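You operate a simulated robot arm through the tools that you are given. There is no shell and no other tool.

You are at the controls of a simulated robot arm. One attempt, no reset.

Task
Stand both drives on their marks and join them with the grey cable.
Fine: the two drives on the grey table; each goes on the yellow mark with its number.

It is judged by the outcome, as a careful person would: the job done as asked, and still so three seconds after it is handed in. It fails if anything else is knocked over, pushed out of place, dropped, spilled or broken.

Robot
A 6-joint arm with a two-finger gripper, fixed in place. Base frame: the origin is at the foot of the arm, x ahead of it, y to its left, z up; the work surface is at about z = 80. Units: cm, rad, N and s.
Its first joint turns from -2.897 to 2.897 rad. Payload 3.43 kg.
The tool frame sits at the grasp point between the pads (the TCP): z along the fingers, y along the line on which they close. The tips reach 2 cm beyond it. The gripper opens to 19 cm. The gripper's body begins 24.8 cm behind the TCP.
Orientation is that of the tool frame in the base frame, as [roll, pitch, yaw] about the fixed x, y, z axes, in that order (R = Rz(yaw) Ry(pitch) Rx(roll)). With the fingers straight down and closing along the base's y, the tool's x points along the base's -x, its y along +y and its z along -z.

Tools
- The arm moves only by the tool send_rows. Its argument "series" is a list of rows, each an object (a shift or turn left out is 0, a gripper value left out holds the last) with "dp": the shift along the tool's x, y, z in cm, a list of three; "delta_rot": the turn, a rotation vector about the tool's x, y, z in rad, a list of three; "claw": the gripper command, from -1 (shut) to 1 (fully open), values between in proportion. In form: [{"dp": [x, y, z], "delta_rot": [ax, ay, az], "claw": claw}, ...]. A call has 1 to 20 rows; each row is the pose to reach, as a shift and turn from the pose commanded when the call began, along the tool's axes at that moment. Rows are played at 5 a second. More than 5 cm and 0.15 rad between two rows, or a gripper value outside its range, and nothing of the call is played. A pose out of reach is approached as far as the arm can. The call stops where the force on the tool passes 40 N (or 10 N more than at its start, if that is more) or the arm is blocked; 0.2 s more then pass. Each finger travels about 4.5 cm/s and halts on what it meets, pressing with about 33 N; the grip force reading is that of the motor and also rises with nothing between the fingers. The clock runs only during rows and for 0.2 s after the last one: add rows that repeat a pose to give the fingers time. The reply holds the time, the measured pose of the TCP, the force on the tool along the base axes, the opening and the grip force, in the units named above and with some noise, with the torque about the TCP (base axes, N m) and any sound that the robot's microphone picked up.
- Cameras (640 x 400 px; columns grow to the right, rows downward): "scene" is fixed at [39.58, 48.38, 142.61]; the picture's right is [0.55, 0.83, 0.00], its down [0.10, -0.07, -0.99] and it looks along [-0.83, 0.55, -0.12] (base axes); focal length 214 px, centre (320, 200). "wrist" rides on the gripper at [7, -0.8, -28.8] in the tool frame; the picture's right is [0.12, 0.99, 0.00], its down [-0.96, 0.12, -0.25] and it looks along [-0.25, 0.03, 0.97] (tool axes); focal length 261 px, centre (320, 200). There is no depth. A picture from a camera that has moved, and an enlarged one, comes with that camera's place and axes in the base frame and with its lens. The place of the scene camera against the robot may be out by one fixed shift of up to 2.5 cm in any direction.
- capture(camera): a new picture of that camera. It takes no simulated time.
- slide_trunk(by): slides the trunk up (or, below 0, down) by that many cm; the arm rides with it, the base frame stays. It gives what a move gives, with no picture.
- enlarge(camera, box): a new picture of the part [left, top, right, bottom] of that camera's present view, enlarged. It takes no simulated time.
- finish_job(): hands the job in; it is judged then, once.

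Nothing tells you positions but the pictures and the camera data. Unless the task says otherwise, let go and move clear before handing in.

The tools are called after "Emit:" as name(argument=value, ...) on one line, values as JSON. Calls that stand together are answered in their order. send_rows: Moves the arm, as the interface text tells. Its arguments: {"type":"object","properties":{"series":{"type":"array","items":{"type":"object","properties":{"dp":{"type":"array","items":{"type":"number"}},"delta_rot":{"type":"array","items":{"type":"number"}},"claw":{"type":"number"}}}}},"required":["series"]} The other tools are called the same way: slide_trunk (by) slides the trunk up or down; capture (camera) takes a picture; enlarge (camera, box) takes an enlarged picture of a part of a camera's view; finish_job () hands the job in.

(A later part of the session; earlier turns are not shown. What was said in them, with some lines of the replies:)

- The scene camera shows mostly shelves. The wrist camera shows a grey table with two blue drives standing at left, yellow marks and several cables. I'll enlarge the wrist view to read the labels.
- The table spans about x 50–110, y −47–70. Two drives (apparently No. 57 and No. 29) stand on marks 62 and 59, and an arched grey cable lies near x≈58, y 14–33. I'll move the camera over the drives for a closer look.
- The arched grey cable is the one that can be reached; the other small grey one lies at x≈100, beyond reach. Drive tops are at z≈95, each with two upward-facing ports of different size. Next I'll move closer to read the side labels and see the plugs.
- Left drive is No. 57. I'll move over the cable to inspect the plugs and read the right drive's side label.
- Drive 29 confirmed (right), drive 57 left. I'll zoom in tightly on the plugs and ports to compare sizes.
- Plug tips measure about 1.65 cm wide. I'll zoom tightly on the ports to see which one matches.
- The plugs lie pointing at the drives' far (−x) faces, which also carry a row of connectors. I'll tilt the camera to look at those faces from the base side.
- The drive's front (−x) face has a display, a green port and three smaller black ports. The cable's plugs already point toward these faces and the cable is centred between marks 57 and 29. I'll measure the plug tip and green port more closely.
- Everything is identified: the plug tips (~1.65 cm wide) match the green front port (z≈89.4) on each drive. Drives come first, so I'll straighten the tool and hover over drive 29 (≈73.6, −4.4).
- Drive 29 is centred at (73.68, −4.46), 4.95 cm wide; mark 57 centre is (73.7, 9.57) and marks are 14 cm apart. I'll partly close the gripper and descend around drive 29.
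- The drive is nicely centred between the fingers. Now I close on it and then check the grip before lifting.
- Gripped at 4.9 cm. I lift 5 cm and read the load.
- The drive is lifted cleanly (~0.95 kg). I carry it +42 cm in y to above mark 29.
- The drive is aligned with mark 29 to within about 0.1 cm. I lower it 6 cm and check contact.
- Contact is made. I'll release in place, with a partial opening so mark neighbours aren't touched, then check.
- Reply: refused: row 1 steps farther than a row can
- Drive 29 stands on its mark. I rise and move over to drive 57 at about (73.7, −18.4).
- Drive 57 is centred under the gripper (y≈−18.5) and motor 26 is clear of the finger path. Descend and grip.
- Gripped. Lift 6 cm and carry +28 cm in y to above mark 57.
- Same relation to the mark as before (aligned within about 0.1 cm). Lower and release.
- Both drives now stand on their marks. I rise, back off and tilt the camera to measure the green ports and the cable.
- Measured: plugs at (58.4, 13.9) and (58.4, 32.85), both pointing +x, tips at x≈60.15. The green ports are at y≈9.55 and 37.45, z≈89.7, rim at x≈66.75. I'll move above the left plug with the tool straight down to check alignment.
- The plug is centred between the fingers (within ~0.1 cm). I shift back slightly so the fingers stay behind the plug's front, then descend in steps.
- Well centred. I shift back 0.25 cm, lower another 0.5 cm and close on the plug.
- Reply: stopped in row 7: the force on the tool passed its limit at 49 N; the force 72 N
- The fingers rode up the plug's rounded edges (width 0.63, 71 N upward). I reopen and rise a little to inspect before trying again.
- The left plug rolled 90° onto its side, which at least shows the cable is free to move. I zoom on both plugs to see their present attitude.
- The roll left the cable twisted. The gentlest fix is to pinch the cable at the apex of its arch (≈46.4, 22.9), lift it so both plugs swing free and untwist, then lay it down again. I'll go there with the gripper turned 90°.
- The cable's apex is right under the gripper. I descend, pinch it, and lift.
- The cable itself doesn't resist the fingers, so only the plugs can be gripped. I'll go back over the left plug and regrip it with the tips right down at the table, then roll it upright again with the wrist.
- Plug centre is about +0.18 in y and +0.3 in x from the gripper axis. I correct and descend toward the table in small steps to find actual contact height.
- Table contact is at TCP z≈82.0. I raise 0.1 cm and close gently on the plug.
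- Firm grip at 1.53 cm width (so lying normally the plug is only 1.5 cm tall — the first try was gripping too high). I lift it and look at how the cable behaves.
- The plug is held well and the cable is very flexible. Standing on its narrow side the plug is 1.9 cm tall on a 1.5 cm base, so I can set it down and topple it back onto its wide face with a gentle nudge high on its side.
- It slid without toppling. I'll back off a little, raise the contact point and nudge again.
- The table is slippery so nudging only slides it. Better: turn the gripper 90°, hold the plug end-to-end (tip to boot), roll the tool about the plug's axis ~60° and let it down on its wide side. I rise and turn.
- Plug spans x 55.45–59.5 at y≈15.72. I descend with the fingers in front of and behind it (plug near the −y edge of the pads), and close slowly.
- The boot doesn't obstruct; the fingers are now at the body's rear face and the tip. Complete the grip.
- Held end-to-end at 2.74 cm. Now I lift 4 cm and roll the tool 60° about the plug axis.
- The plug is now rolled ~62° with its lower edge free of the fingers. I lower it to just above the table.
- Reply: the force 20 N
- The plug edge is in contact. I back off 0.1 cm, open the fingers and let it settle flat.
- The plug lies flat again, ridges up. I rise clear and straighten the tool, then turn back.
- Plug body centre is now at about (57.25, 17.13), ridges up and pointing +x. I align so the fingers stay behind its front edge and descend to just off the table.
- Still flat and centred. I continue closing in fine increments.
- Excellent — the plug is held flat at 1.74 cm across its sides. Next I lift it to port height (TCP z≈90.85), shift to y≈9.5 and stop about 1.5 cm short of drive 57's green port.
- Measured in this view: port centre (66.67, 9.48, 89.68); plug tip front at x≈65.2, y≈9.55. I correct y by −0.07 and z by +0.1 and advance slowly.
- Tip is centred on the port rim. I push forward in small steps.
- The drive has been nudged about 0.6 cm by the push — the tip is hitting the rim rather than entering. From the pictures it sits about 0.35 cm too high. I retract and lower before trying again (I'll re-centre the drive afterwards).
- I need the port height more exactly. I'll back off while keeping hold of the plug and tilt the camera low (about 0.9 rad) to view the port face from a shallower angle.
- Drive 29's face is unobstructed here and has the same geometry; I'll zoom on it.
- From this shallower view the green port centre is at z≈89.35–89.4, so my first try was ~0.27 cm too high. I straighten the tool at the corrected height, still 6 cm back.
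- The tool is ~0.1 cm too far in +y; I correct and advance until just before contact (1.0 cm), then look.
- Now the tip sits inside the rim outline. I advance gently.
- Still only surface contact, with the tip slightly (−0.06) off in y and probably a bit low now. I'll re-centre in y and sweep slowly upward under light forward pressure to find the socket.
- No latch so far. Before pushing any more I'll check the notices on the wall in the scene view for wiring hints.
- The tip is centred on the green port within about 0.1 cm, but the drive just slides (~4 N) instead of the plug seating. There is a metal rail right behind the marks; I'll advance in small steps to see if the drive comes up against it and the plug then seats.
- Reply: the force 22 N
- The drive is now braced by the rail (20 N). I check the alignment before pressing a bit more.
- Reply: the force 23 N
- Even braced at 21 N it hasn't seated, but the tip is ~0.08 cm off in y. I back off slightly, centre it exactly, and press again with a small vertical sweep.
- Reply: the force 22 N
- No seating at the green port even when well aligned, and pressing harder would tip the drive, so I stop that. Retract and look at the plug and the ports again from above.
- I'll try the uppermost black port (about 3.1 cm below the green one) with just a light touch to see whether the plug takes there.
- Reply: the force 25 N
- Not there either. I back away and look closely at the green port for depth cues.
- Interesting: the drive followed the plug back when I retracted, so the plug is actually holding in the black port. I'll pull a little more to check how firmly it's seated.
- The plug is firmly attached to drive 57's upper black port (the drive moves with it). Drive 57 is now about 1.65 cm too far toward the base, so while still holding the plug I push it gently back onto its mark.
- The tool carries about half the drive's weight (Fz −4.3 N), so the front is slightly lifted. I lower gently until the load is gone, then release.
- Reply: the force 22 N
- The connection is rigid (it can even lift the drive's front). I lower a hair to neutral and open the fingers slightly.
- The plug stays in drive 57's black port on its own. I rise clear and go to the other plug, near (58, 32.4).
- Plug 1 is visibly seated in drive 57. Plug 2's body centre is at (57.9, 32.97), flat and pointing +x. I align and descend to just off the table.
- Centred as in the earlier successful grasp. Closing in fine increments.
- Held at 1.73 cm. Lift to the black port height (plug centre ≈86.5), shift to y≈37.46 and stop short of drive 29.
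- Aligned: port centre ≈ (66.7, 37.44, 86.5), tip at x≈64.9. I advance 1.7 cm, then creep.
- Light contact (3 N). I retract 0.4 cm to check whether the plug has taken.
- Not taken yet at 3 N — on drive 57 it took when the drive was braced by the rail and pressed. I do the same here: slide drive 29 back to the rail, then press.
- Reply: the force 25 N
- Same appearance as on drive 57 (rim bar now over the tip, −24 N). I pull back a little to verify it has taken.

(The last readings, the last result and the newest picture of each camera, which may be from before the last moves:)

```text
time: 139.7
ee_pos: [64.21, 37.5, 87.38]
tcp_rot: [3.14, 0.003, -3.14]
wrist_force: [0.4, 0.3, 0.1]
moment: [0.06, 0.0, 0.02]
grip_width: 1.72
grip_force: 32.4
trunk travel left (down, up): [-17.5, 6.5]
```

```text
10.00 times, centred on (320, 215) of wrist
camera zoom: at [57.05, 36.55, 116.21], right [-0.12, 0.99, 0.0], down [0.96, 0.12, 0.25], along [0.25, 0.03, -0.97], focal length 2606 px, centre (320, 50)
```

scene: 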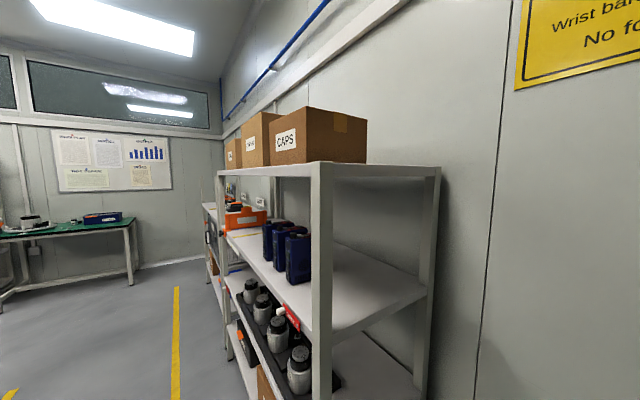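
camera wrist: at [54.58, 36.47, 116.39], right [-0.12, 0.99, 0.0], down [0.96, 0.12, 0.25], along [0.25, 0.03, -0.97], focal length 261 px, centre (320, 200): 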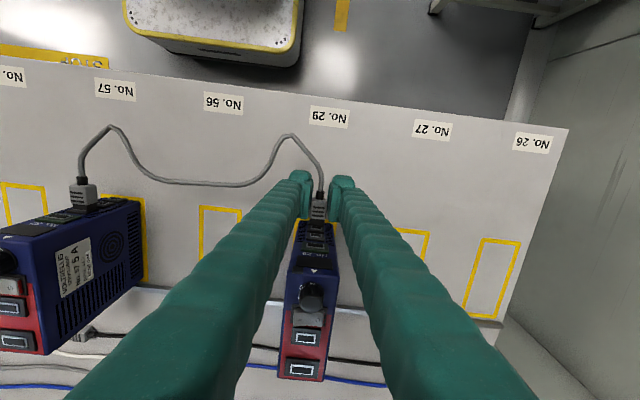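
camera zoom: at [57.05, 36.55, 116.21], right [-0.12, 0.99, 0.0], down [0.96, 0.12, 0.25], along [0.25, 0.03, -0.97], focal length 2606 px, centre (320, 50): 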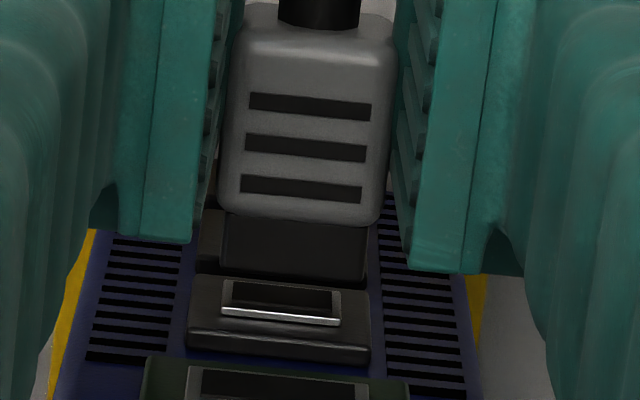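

It let go on pulling back. I'll press again against the rail with a longer dwell, at slightly different heights, checking each time.

Emit:
send_rows(series=[{"dp": [-0.4, 0, 0]}, {"dp": [-0.7, 0, 0]}, {"dp": [-0.85, 0, 0]}, {"dp": [-0.95, 0, 0]}, {"dp": [-1.0, 0, 0]}, {"dp": [-1.0, 0, 0]}, {"dp": [-1.0, 0, 0]}, {"dp": [-1.0, 0, 0]}, {"dp": [-1.0, 0, 0]}, {"dp": [-1.0, 0, 0]}])

Emit:
enlarge(camera="wrist", box=[292, 195, 348, 235])

Emit:
send_rows(series=[{"dp": [0.2, 0, 0]}, {"dp": [0.5, 0, 0]}, {"dp": [0.8, 0, 0]}, {"dp": [0.8, 0, 0]}])

Emit:
enlarge(camera="wrist", box=[292, 195, 348, 235])

```text
time: 141.8
ee_pos: [65.18, 37.45, 87.45]
tcp_rot: [3.141, 0.004, -3.14]
wrist_force: [-16.6, 1.8, 2.5]
moment: [0.01, 0.19, 0.04]
grip_width: 1.75
grip_force: 32.6
trunk travel left (down, up): [-17.5, 6.5]
```

```text
10.00 times, centred on (320, 215) of wrist
camera zoom: at [58.08, 36.57, 116.24], right [-0.12, 0.99, 0.0], down [0.96, 0.12, 0.25], along [0.25, 0.03, -0.97], focal length 2606 px, centre (320, 50)
```

zoom: 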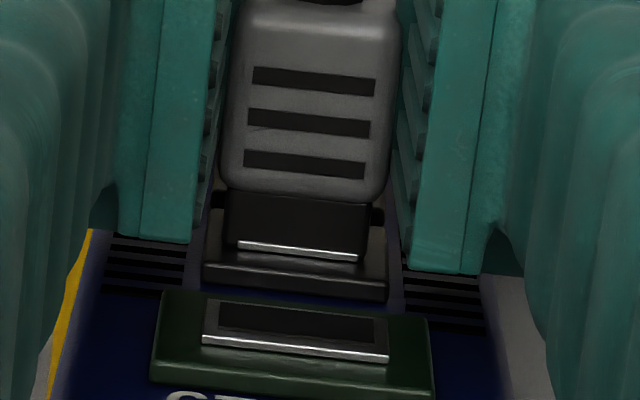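

```text
time: 142.8
ee_pos: [64.33, 37.64, 87.45]
tcp_rot: [-3.141, 0.001, -3.141]
wrist_force: [-0.8, -0.3, -0.7]
moment: [-0.01, 0.03, -0.02]
grip_width: 1.72
grip_force: 33.1
trunk travel left (down, up): [-17.5, 6.5]
```

```text
10.00 times, centred on (320, 215) of wrist
camera zoom: at [57.31, 36.58, 116.24], right [-0.12, 0.99, 0.0], down [0.96, 0.12, 0.25], along [0.25, 0.03, -0.97], focal length 2606 px, centre (320, 50)
```

zoom: 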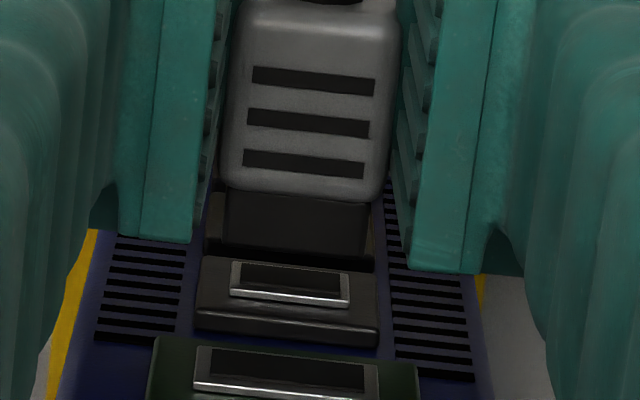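

Still not held. To learn what made plug 1 take, I'll look at it from this side angle.

Emit:
capture(camera="wrist")

Emit:
enlarge(camera="wrist", box=[50, 160, 130, 230])

Emit:
enlarge(camera="wrist", box=[70, 170, 102, 200])

```text
taken
camera wrist: at [57.31, 36.58, 116.24], right [-0.12, 0.99, 0.0], down [0.96, 0.12, 0.25], along [0.25, 0.03, -0.97], focal length 261 px, centre (320, 200)
```

wrist: 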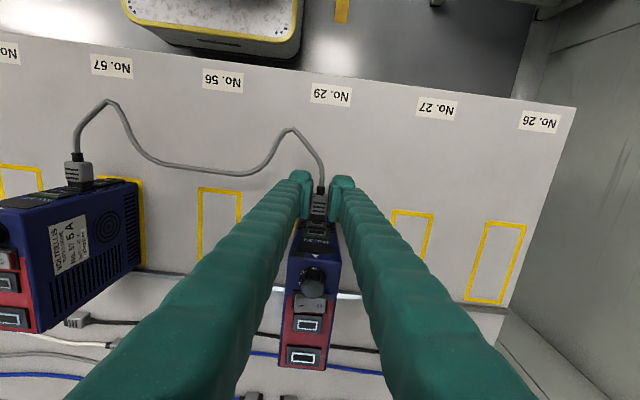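

```text
5.71 times, centred on (90, 195) of wrist
camera zoom: at [57.31, 36.58, 116.24], right [-0.12, 0.99, 0.0], down [0.96, 0.12, 0.25], along [0.25, 0.03, -0.97], focal length 1489 px, centre (1634, 229)
```

zoom: 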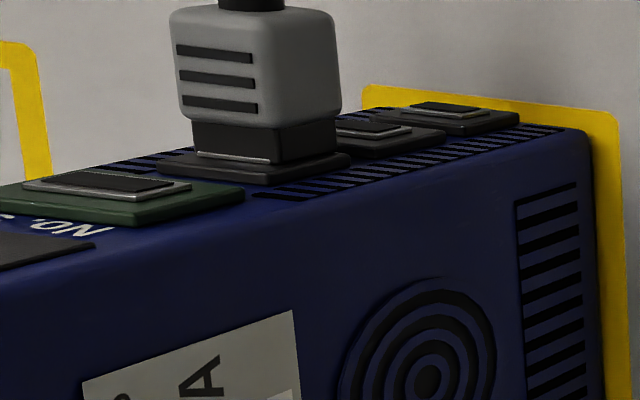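

```text
13.33 times, centred on (86, 185) of wrist
camera zoom: at [57.31, 36.58, 116.24], right [-0.12, 0.99, 0.0], down [0.96, 0.12, 0.25], along [0.25, 0.03, -0.97], focal length 3475 px, centre (3440, 400)
```

zoom: 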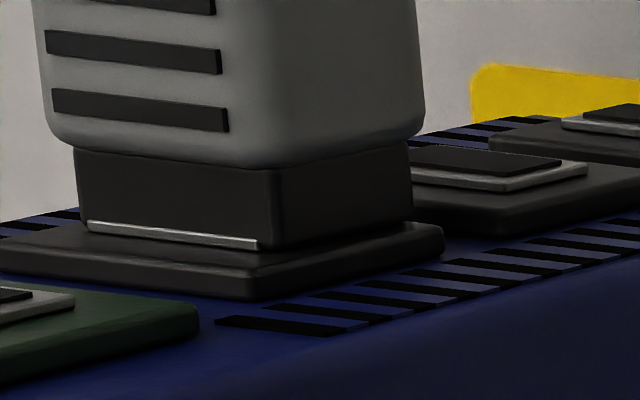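

Emit:
enlarge(camera="wrist", box=[272, 210, 368, 375])

Emit:
enlarge(camera="wrist", box=[300, 180, 340, 240])

```text
2.42 times, centred on (320, 292) of wrist
camera zoom: at [57.31, 36.58, 116.24], right [-0.12, 0.99, 0.0], down [0.96, 0.12, 0.25], along [0.25, 0.03, -0.97], focal length 632 px, centre (320, -24)
```

zoom: 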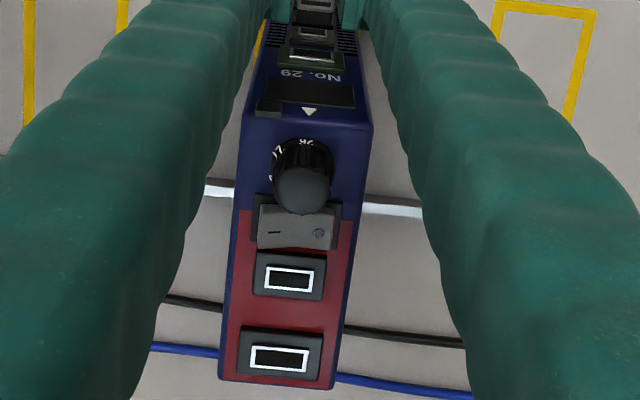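

```text
6.67 times, centred on (320, 210) of wrist
camera zoom: at [57.31, 36.58, 116.24], right [-0.12, 0.99, 0.0], down [0.96, 0.12, 0.25], along [0.25, 0.03, -0.97], focal length 1738 px, centre (320, 133)
```

zoom: 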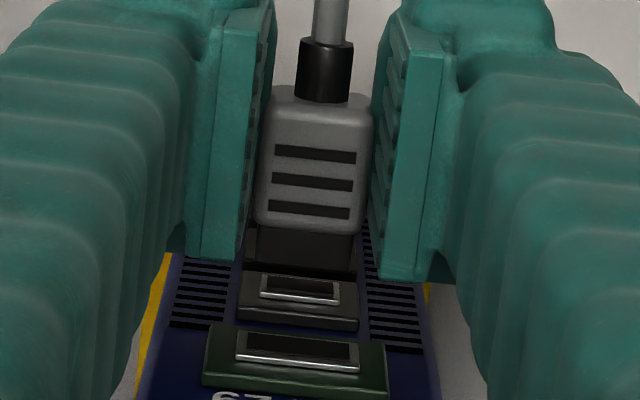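

Geometry and force were equivalent on both drives, so perhaps this end belongs in a different black socket on drive 29. I'll try the middle black port (about 2.65 cm lower) with a light push.

Emit:
send_rows(series=[{"dp": [0.6, 0, 0]}, {"dp": [0.8, 0, 1.2]}, {"dp": [0.8, 0, 2.35]}, {"dp": [0.8, 0, 2.35]}])

Emit:
enlarge(camera="wrist", box=[292, 195, 348, 235])

```text
time: 143.8
ee_pos: [63.49, 37.61, 85.04]
tcp_rot: [-3.141, 0.001, -3.14]
wrist_force: [0.2, 0.2, -0.7]
moment: [0.0, -0.01, 0.0]
grip_width: 1.73
grip_force: 33.0
trunk travel left (down, up): [-17.5, 6.5]
```

```text
10.00 times, centred on (320, 215) of wrist
camera zoom: at [56.48, 36.61, 113.91], right [-0.12, 0.99, 0.0], down [0.96, 0.12, 0.25], along [0.25, 0.03, -0.97], focal length 2606 px, centre (320, 50)
```

zoom: 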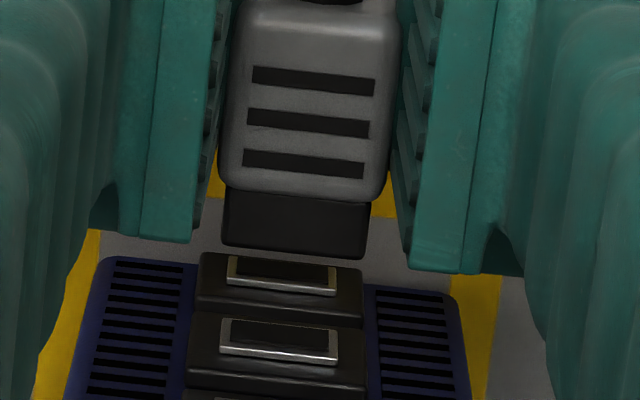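

Emit:
send_rows(series=[{"dp": [-0.5, -0.04, 0]}, {"dp": [-0.9, -0.04, 0]}, {"dp": [-1.1, -0.04, 0]}, {"dp": [-1.25, -0.04, 0]}, {"dp": [-1.35, -0.04, 0]}, {"dp": [-1.35, -0.04, 0]}])

Emit:
enlarge(camera="wrist", box=[292, 195, 348, 235])

```text
time: 145.2
ee_pos: [64.81, 37.41, 85.3]
tcp_rot: [3.141, 0.002, -3.14]
wrist_force: [-0.2, 0.0, 0.0]
moment: [0.01, 0.02, 0.01]
grip_width: 1.74
grip_force: 33.2
trunk travel left (down, up): [-17.5, 6.5]
```

```text
10.00 times, centred on (320, 215) of wrist
camera zoom: at [57.77, 36.51, 113.93], right [-0.12, 0.99, 0.0], down [0.96, 0.12, 0.25], along [0.25, 0.03, -0.97], focal length 2606 px, centre (320, 50)
```

zoom: 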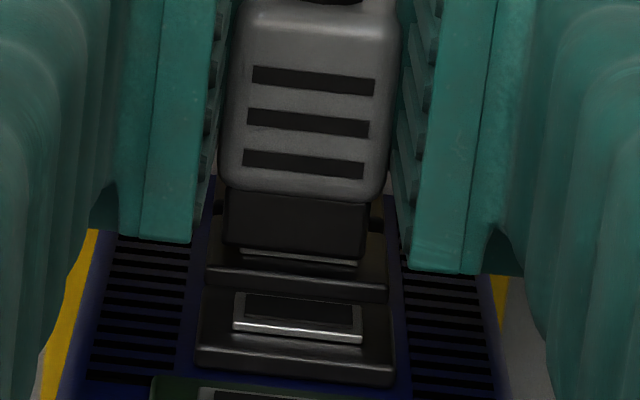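

Emit:
send_rows(series=[{"dp": [-0.1, 0, 0]}, {"dp": [-0.2, 0, 0]}, {"dp": [-0.3, 0, 0]}, {"dp": [-0.3, 0, 0]}])

Emit:
enlarge(camera="wrist", box=[292, 195, 348, 235])

Emit:
send_rows(series=[{"dp": [0.2, 0, 0]}, {"dp": [0.5, 0, 0]}, {"dp": [0.8, 0, 0]}, {"dp": [0.8, 0, 0]}])

Emit:
enlarge(camera="wrist", box=[292, 195, 348, 235])

```text
time: 146.2
ee_pos: [65.0, 37.38, 85.17]
tcp_rot: [3.141, 0.0, -3.138]
wrist_force: [-13.6, 0.9, -1.1]
moment: [-0.01, 0.11, -0.02]
grip_width: 1.71
grip_force: 33.5
trunk travel left (down, up): [-17.5, 6.5]
```

```text
10.00 times, centred on (320, 215) of wrist
camera zoom: at [58.02, 36.54, 113.91], right [-0.12, 0.99, 0.0], down [0.96, 0.12, 0.25], along [0.25, 0.03, -0.97], focal length 2606 px, centre (320, 50)
```

zoom: 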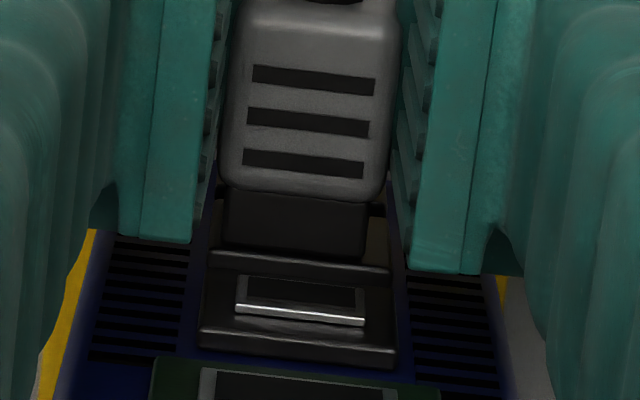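

```text
time: 147.2
ee_pos: [64.34, 37.51, 85.28]
tcp_rot: [-3.141, 0.001, -3.141]
wrist_force: [-0.8, 0.8, -3.3]
moment: [0.03, 0.19, 0.05]
grip_width: 1.73
grip_force: 32.9
trunk travel left (down, up): [-17.5, 6.5]
```

```text
10.00 times, centred on (320, 215) of wrist
camera zoom: at [57.3, 36.51, 113.94], right [-0.12, 0.99, 0.0], down [0.96, 0.12, 0.25], along [0.25, 0.03, -0.97], focal length 2606 px, centre (320, 50)
```

zoom: 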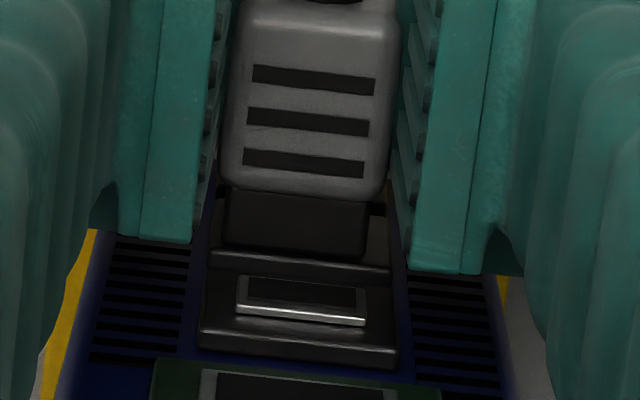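

It has taken in drive 29's middle black port — the drive now moves with the plug. I relax the small vertical load and release it.

Emit:
send_rows(series=[{"dp": [0, 0, 0.04]}, {"dp": [0, 0, 0.04], "claw": -0.8}, {"dp": [0, 0, 0.04], "claw": -0.7}, {"dp": [0, 0, 0.04], "claw": -0.6}, {"dp": [0, 0, 0.04], "claw": -0.6}, {"dp": [0, 0, 0.04], "claw": -0.6}])

Emit:
capture(camera="wrist")

Emit:
enlarge(camera="wrist", box=[292, 185, 348, 225])

```text
time: 148.7
ee_pos: [64.46, 37.3, 85.22]
tcp_rot: [-3.141, 0.002, -3.139]
wrist_force: [0.0, 0.0, -0.1]
moment: [0.0, -0.01, 0.0]
grip_width: 3.82
grip_force: 0.0
trunk travel left (down, up): [-17.5, 6.5]
```

```text
taken
camera wrist: at [57.27, 36.49, 113.89], right [-0.12, 0.99, 0.0], down [0.96, 0.12, 0.25], along [0.25, 0.03, -0.97], focal length 261 px, centre (320, 200)
```

wrist: 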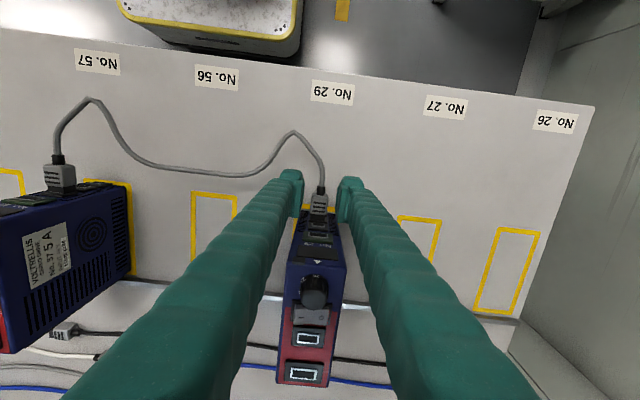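

```text
10.00 times, centred on (320, 205) of wrist
camera zoom: at [57.27, 36.49, 113.89], right [-0.12, 0.99, 0.0], down [0.96, 0.12, 0.25], along [0.25, 0.03, -0.97], focal length 2606 px, centre (320, 150)
```

zoom: 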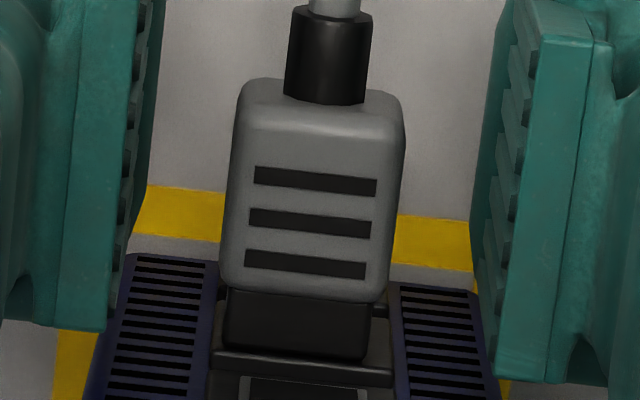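

Both plugs are in and stay by themselves. Now I rise and check where both drives stand relative to their marks.

Emit:
send_rows(series=[{"dp": [0, 0, -3]}, {"dp": [0, 0, -7]}, {"dp": [0, 0, -11]}, {"dp": [-2, 0, -15], "claw": 0.1}, {"dp": [-5, 0, -19]}, {"dp": [-8, 0, -23]}, {"dp": [-9.2, 0.2, -26]}, {"dp": [-9.2, 0.2, -26]}])

Emit:
capture(camera="wrist")

Emit:
enlarge(camera="wrist", box=[272, 130, 368, 220])

```text
time: 150.4
ee_pos: [73.63, 37.8, 111.15]
tcp_rot: [-3.141, 0.002, -3.139]
wrist_force: [0.4, 0.3, 0.0]
moment: [0.0, -0.01, 0.0]
grip_width: 10.47
grip_force: 0.1
trunk travel left (down, up): [-17.5, 6.5]
```

```text
taken
camera wrist: at [66.56, 36.77, 139.89], right [-0.12, 0.99, 0.0], down [0.96, 0.12, 0.25], along [0.25, 0.03, -0.97], focal length 261 px, centre (320, 200)
```

wrist: 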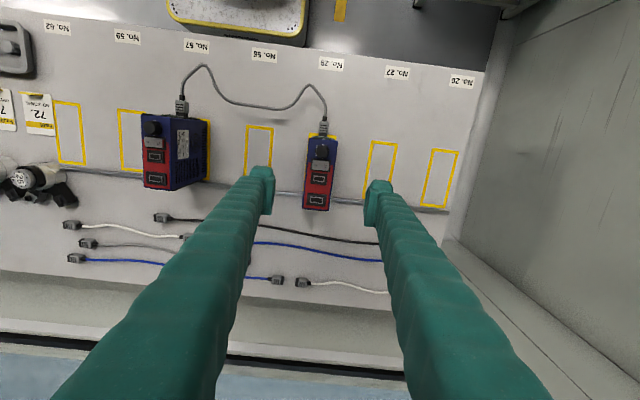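

```text
4.44 times, centred on (320, 175) of wrist
camera zoom: at [66.56, 36.77, 139.89], right [-0.12, 0.99, 0.0], down [0.96, 0.12, 0.25], along [0.25, 0.03, -0.97], focal length 1158 px, centre (320, 311)
```

zoom: 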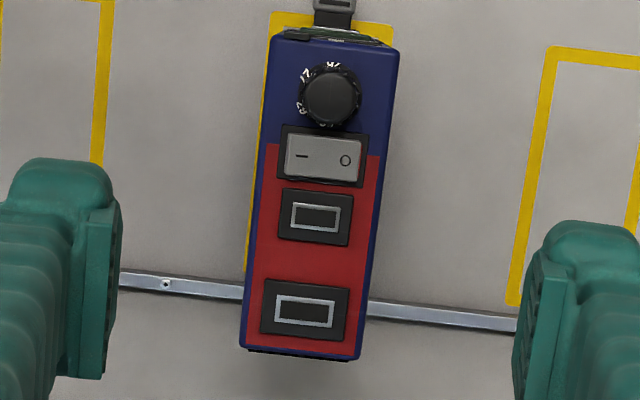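

Drive 29 is square on its mark but ~0.35 cm too far from the base; I'll grip it by its sides and shift it back to centre.

Emit:
send_rows(series=[{"dp": [0, -0.1, 4]}, {"dp": [0, -0.1, 8]}, {"dp": [0, -0.1, 12]}, {"dp": [0, -0.1, 16]}, {"dp": [0, -0.1, 20]}, {"dp": [0, -0.1, 23]}, {"dp": [0, -0.1, 24.2]}, {"dp": [0, -0.1, 24.2], "claw": -0.2}, {"dp": [0, -0.1, 24.2], "claw": -0.5}, {"dp": [0, -0.1, 24.2], "claw": -1}, {"dp": [0, -0.1, 24.2], "claw": -1}, {"dp": [0, -0.1, 24.2], "claw": -1}, {"dp": [0, -0.1, 24.2], "claw": -1}])

Emit:
capture(camera="wrist")

```text
time: 153.2
ee_pos: [73.63, 37.69, 86.95]
tcp_rot: [3.142, 0.001, -3.141]
wrist_force: [-0.8, -3.1, 0.8]
moment: [-0.11, 0.09, 0.04]
grip_width: 4.89
grip_force: 33.3
trunk travel left (down, up): [-17.5, 6.5]
```

```text
taken
camera wrist: at [66.65, 36.77, 115.64], right [-0.12, 0.99, 0.0], down [0.96, 0.12, 0.25], along [0.25, 0.03, -0.97], focal length 261 px, centre (320, 200)
```

wrist: 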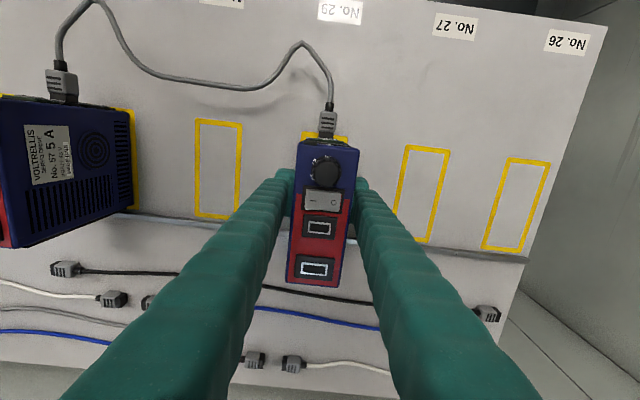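

Emit:
enlarge(camera="wrist", box=[256, 100, 384, 190])

```text
4.44 times, centred on (320, 145) of wrist
camera zoom: at [66.65, 36.77, 115.64], right [-0.12, 0.99, 0.0], down [0.96, 0.12, 0.25], along [0.25, 0.03, -0.97], focal length 1158 px, centre (320, 444)
```

zoom: 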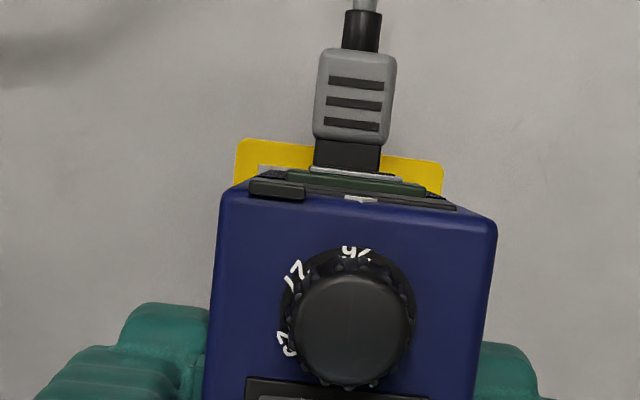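

The drive is ~0.28 cm too far in +x and ~0.15 in +y. I lift it a few millimetres, shift and set it down.

Emit:
send_rows(series=[{"dp": [0, 0, -0.2]}, {"dp": [0, 0, -0.4]}, {"dp": [0.15, -0.08, -0.4]}, {"dp": [0.28, -0.16, -0.4]}, {"dp": [0.28, -0.16, -0.4]}, {"dp": [0.28, -0.16, -0.2]}, {"dp": [0.28, -0.16, -0.03]}, {"dp": [0.28, -0.16, -0.03]}])

Emit:
enlarge(camera="wrist", box=[256, 100, 384, 190])

```text
time: 155.1
ee_pos: [73.34, 37.45, 86.95]
tcp_rot: [-3.141, 0.004, -3.139]
wrist_force: [-0.1, 0.0, -9.0]
moment: [-0.02, -0.02, 0.0]
grip_width: 4.92
grip_force: 32.6
trunk travel left (down, up): [-17.5, 6.5]
```

```text
4.44 times, centred on (320, 145) of wrist
camera zoom: at [66.28, 36.5, 115.68], right [-0.12, 0.99, 0.0], down [0.96, 0.12, 0.25], along [0.25, 0.03, -0.97], focal length 1158 px, centre (320, 444)
```

zoom: 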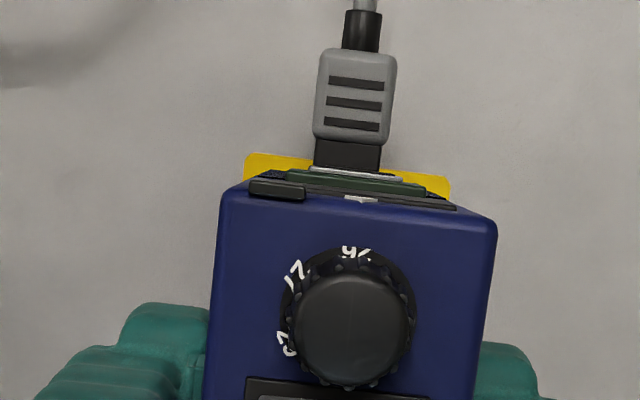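

Now centred within 0.1 cm. Set down and release.

Emit:
send_rows(series=[{"dp": [-0.05, 0.04, 0.05]}, {"dp": [-0.05, 0.04, 0.08]}, {"dp": [-0.05, 0.04, 0.08]}, {"dp": [-0.05, 0.04, 0.08], "claw": -0.4}, {"dp": [-0.05, 0.04, 0.08], "claw": -0.1}, {"dp": [-0.05, 0.04, 0.08], "claw": 0.1}, {"dp": [-0.05, 0.04, 0.08], "claw": 0.1}, {"dp": [-0.05, 0.04, 0.08], "claw": 0.1}])

Emit:
send_rows(series=[{"dp": [0, 0, -4]}, {"dp": [0, 0, -8]}, {"dp": [0, 0, -12]}, {"dp": [0, 0, -16]}, {"dp": [0, 0, -20]}, {"dp": [0, 0, -24]}, {"dp": [0, -4, -24]}, {"dp": [0, -8, -24]}, {"dp": [0, -12, -24]}, {"dp": [0, -16, -24]}, {"dp": [0, -20, -24]}, {"dp": [0, -24, -24]}, {"dp": [0, -27, -24]}, {"dp": [0, -27.9, -24]}, {"dp": [0, -27.9, -24]}])

Emit:
capture(camera="wrist")

Emit:
enlarge(camera="wrist", box=[272, 130, 368, 220])

```text
time: 156.8
ee_pos: [73.39, 37.38, 86.77]
tcp_rot: [3.142, 0.002, -3.14]
wrist_force: [-1.1, -0.4, -0.2]
moment: [-0.01, 0.01, 0.02]
grip_width: 10.43
grip_force: 0.1
trunk travel left (down, up): [-17.5, 6.5]
```

```text
time: 160.1
ee_pos: [73.42, 9.5, 110.76]
tcp_rot: [-3.142, 0.0, -3.141]
wrist_force: [0.1, -0.3, -0.1]
moment: [0.03, -0.02, -0.01]
grip_width: 10.44
grip_force: 0.1
trunk travel left (down, up): [-17.5, 6.5]
```

```text
taken
camera wrist: at [66.3, 8.6, 139.56], right [-0.12, 0.99, 0.0], down [0.96, 0.12, 0.25], along [0.25, 0.03, -0.97], focal length 261 px, centre (320, 200)
```

wrist: 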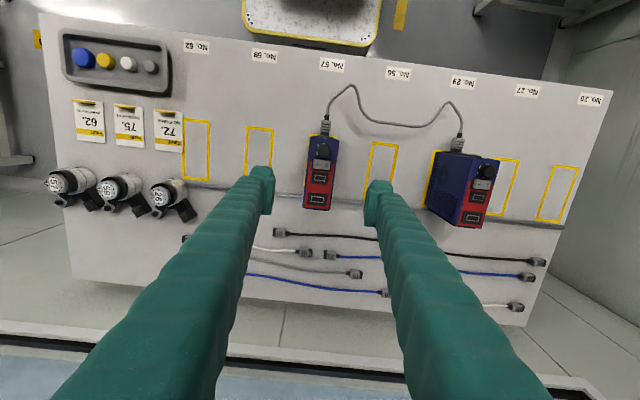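

```text
4.44 times, centred on (320, 175) of wrist
camera zoom: at [66.3, 8.6, 139.56], right [-0.12, 0.99, 0.0], down [0.96, 0.12, 0.25], along [0.25, 0.03, -0.97], focal length 1158 px, centre (320, 311)
```

zoom: 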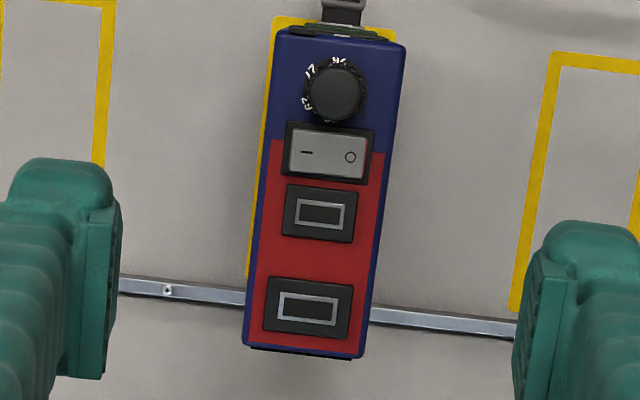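

Drive 57 is centred on its mark too (within 0.1 cm), and both plugs remain in place. I'll back the arm away and take a tilted look at both connections before handing in.

Emit:
send_rows(series=[{"dp": [3, 3, -2]}, {"dp": [6, 6, -4], "delta_rot": [0, -0.1, 0]}, {"dp": [10, 9, -4], "delta_rot": [0, -0.22, 0]}, {"dp": [14, 12, -4], "delta_rot": [0, -0.34, 0]}, {"dp": [18, 14, -4], "delta_rot": [0, -0.46, 0]}, {"dp": [22, 14, -4], "delta_rot": [0, -0.58, 0]}, {"dp": [24, 14, -4], "delta_rot": [0, -0.7, 0]}, {"dp": [24, 14, -4], "delta_rot": [0, -0.7, 0], "claw": 1}, {"dp": [24, 14, -4], "delta_rot": [0, -0.7, 0]}, {"dp": [24, 14, -4], "delta_rot": [0, -0.7, 0]}, {"dp": [24, 14, -4], "delta_rot": [0, -0.7, 0]}, {"dp": [24, 14, -4], "delta_rot": [0, -0.7, 0]}])

Emit:
capture(camera="wrist")

Emit:
enlarge(camera="wrist", box=[230, 70, 410, 190])

```text
time: 162.7
ee_pos: [49.19, 23.61, 114.96]
tcp_rot: [3.141, 0.701, -3.139]
wrist_force: [0.1, 0.1, -0.4]
moment: [-0.02, 0.0, 0.0]
grip_width: 19.0
grip_force: 0.0
trunk travel left (down, up): [-17.5, 6.5]
```

```text
taken
camera wrist: at [25.32, 22.69, 132.41], right [-0.09, 0.99, -0.08], down [0.57, 0.12, 0.81], along [0.81, 0.03, -0.58], focal length 261 px, centre (320, 200)
```

wrist: 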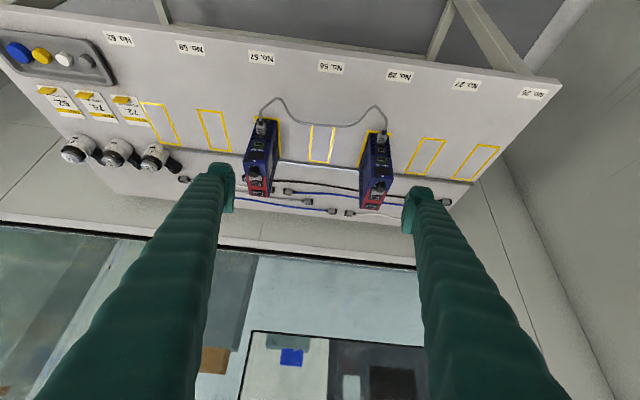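

```text
3.33 times, centred on (320, 130) of wrist
camera zoom: at [25.32, 22.69, 132.41], right [-0.09, 0.99, -0.08], down [0.57, 0.12, 0.81], along [0.81, 0.03, -0.58], focal length 869 px, centre (320, 433)
```

zoom: 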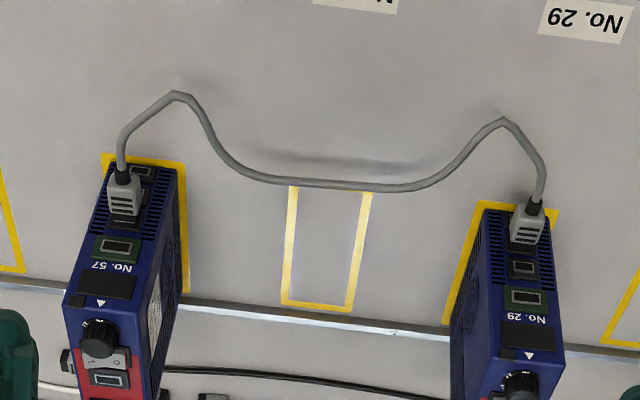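

Emit:
enlarge(camera="wrist", box=[244, 108, 284, 158])

Emit:
enlarge(camera="wrist", box=[360, 118, 400, 168])

```text
8.00 times, centred on (264, 133) of wrist
camera zoom: at [25.32, 22.69, 132.41], right [-0.09, 0.99, -0.08], down [0.57, 0.12, 0.81], along [0.81, 0.03, -0.58], focal length 2085 px, centre (768, 736)
```

zoom: 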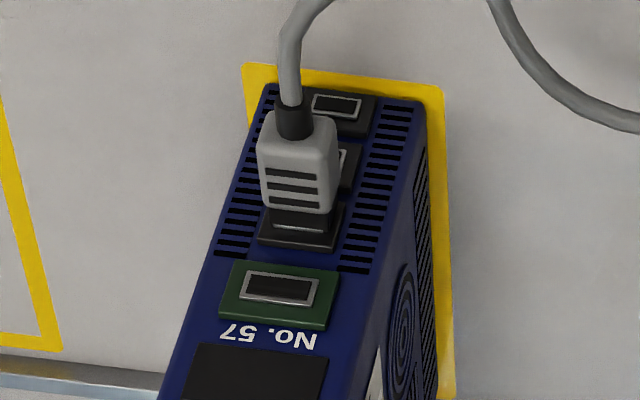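

```text
8.00 times, centred on (380, 143) of wrist
camera zoom: at [25.32, 22.69, 132.41], right [-0.09, 0.99, -0.08], down [0.57, 0.12, 0.81], along [0.81, 0.03, -0.58], focal length 2085 px, centre (-160, 656)
```

zoom: 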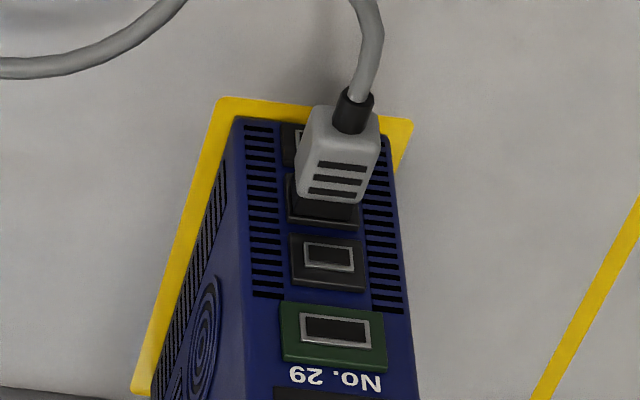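

Both drives stand centred on their own marks (57 and 29). The grey cable joins them, with each plug holding by itself in a black port on the drive's front. Plug 1 is in drive 57's top black port and plug 2 is in drive 29's middle one. Neither the green ports nor drive 29's top black port would take a plug. Nothing else on the table has moved and the arm is clear, so I hand in.

Emit:
finish_job()

```text
The job is handed in.
```

I handed the job in with both drives on their marks and the grey cable joining them. I can't confirm that the ports I used are the intended ones.

- **Drives:** No. 57 and No. 29 each stand on the mark with their own number. The camera measurements put both within about 0.1 cm of centre. Both got pushed off while I was plugging in; I put them back afterwards.
- **Cable:** I used the arched grey cable between marks 57 and 29. A second grey cable lies at the front of the table, near the edge of the arm's reach. Each plug now holds on its own: when I pulled back, the drive moved with it.
- **Ports:** One end is in the top black port on the front of No. 57, and the other is in the middle black port of No. 29. The task didn't say which ports to use. The green port on No. 57 and the top black port on No. 29 did not take a plug, even when pressed firmly. I chose the ports by where a plug held, so the two ends don't match. I tried neither the red ports on top nor every other port.
- **Handling:** My first grip on a plug was too high and rolled it onto its side; I righted it before plugging it in. In the last pictures nothing else on the table had moved, and the arm was clear at hand-in.
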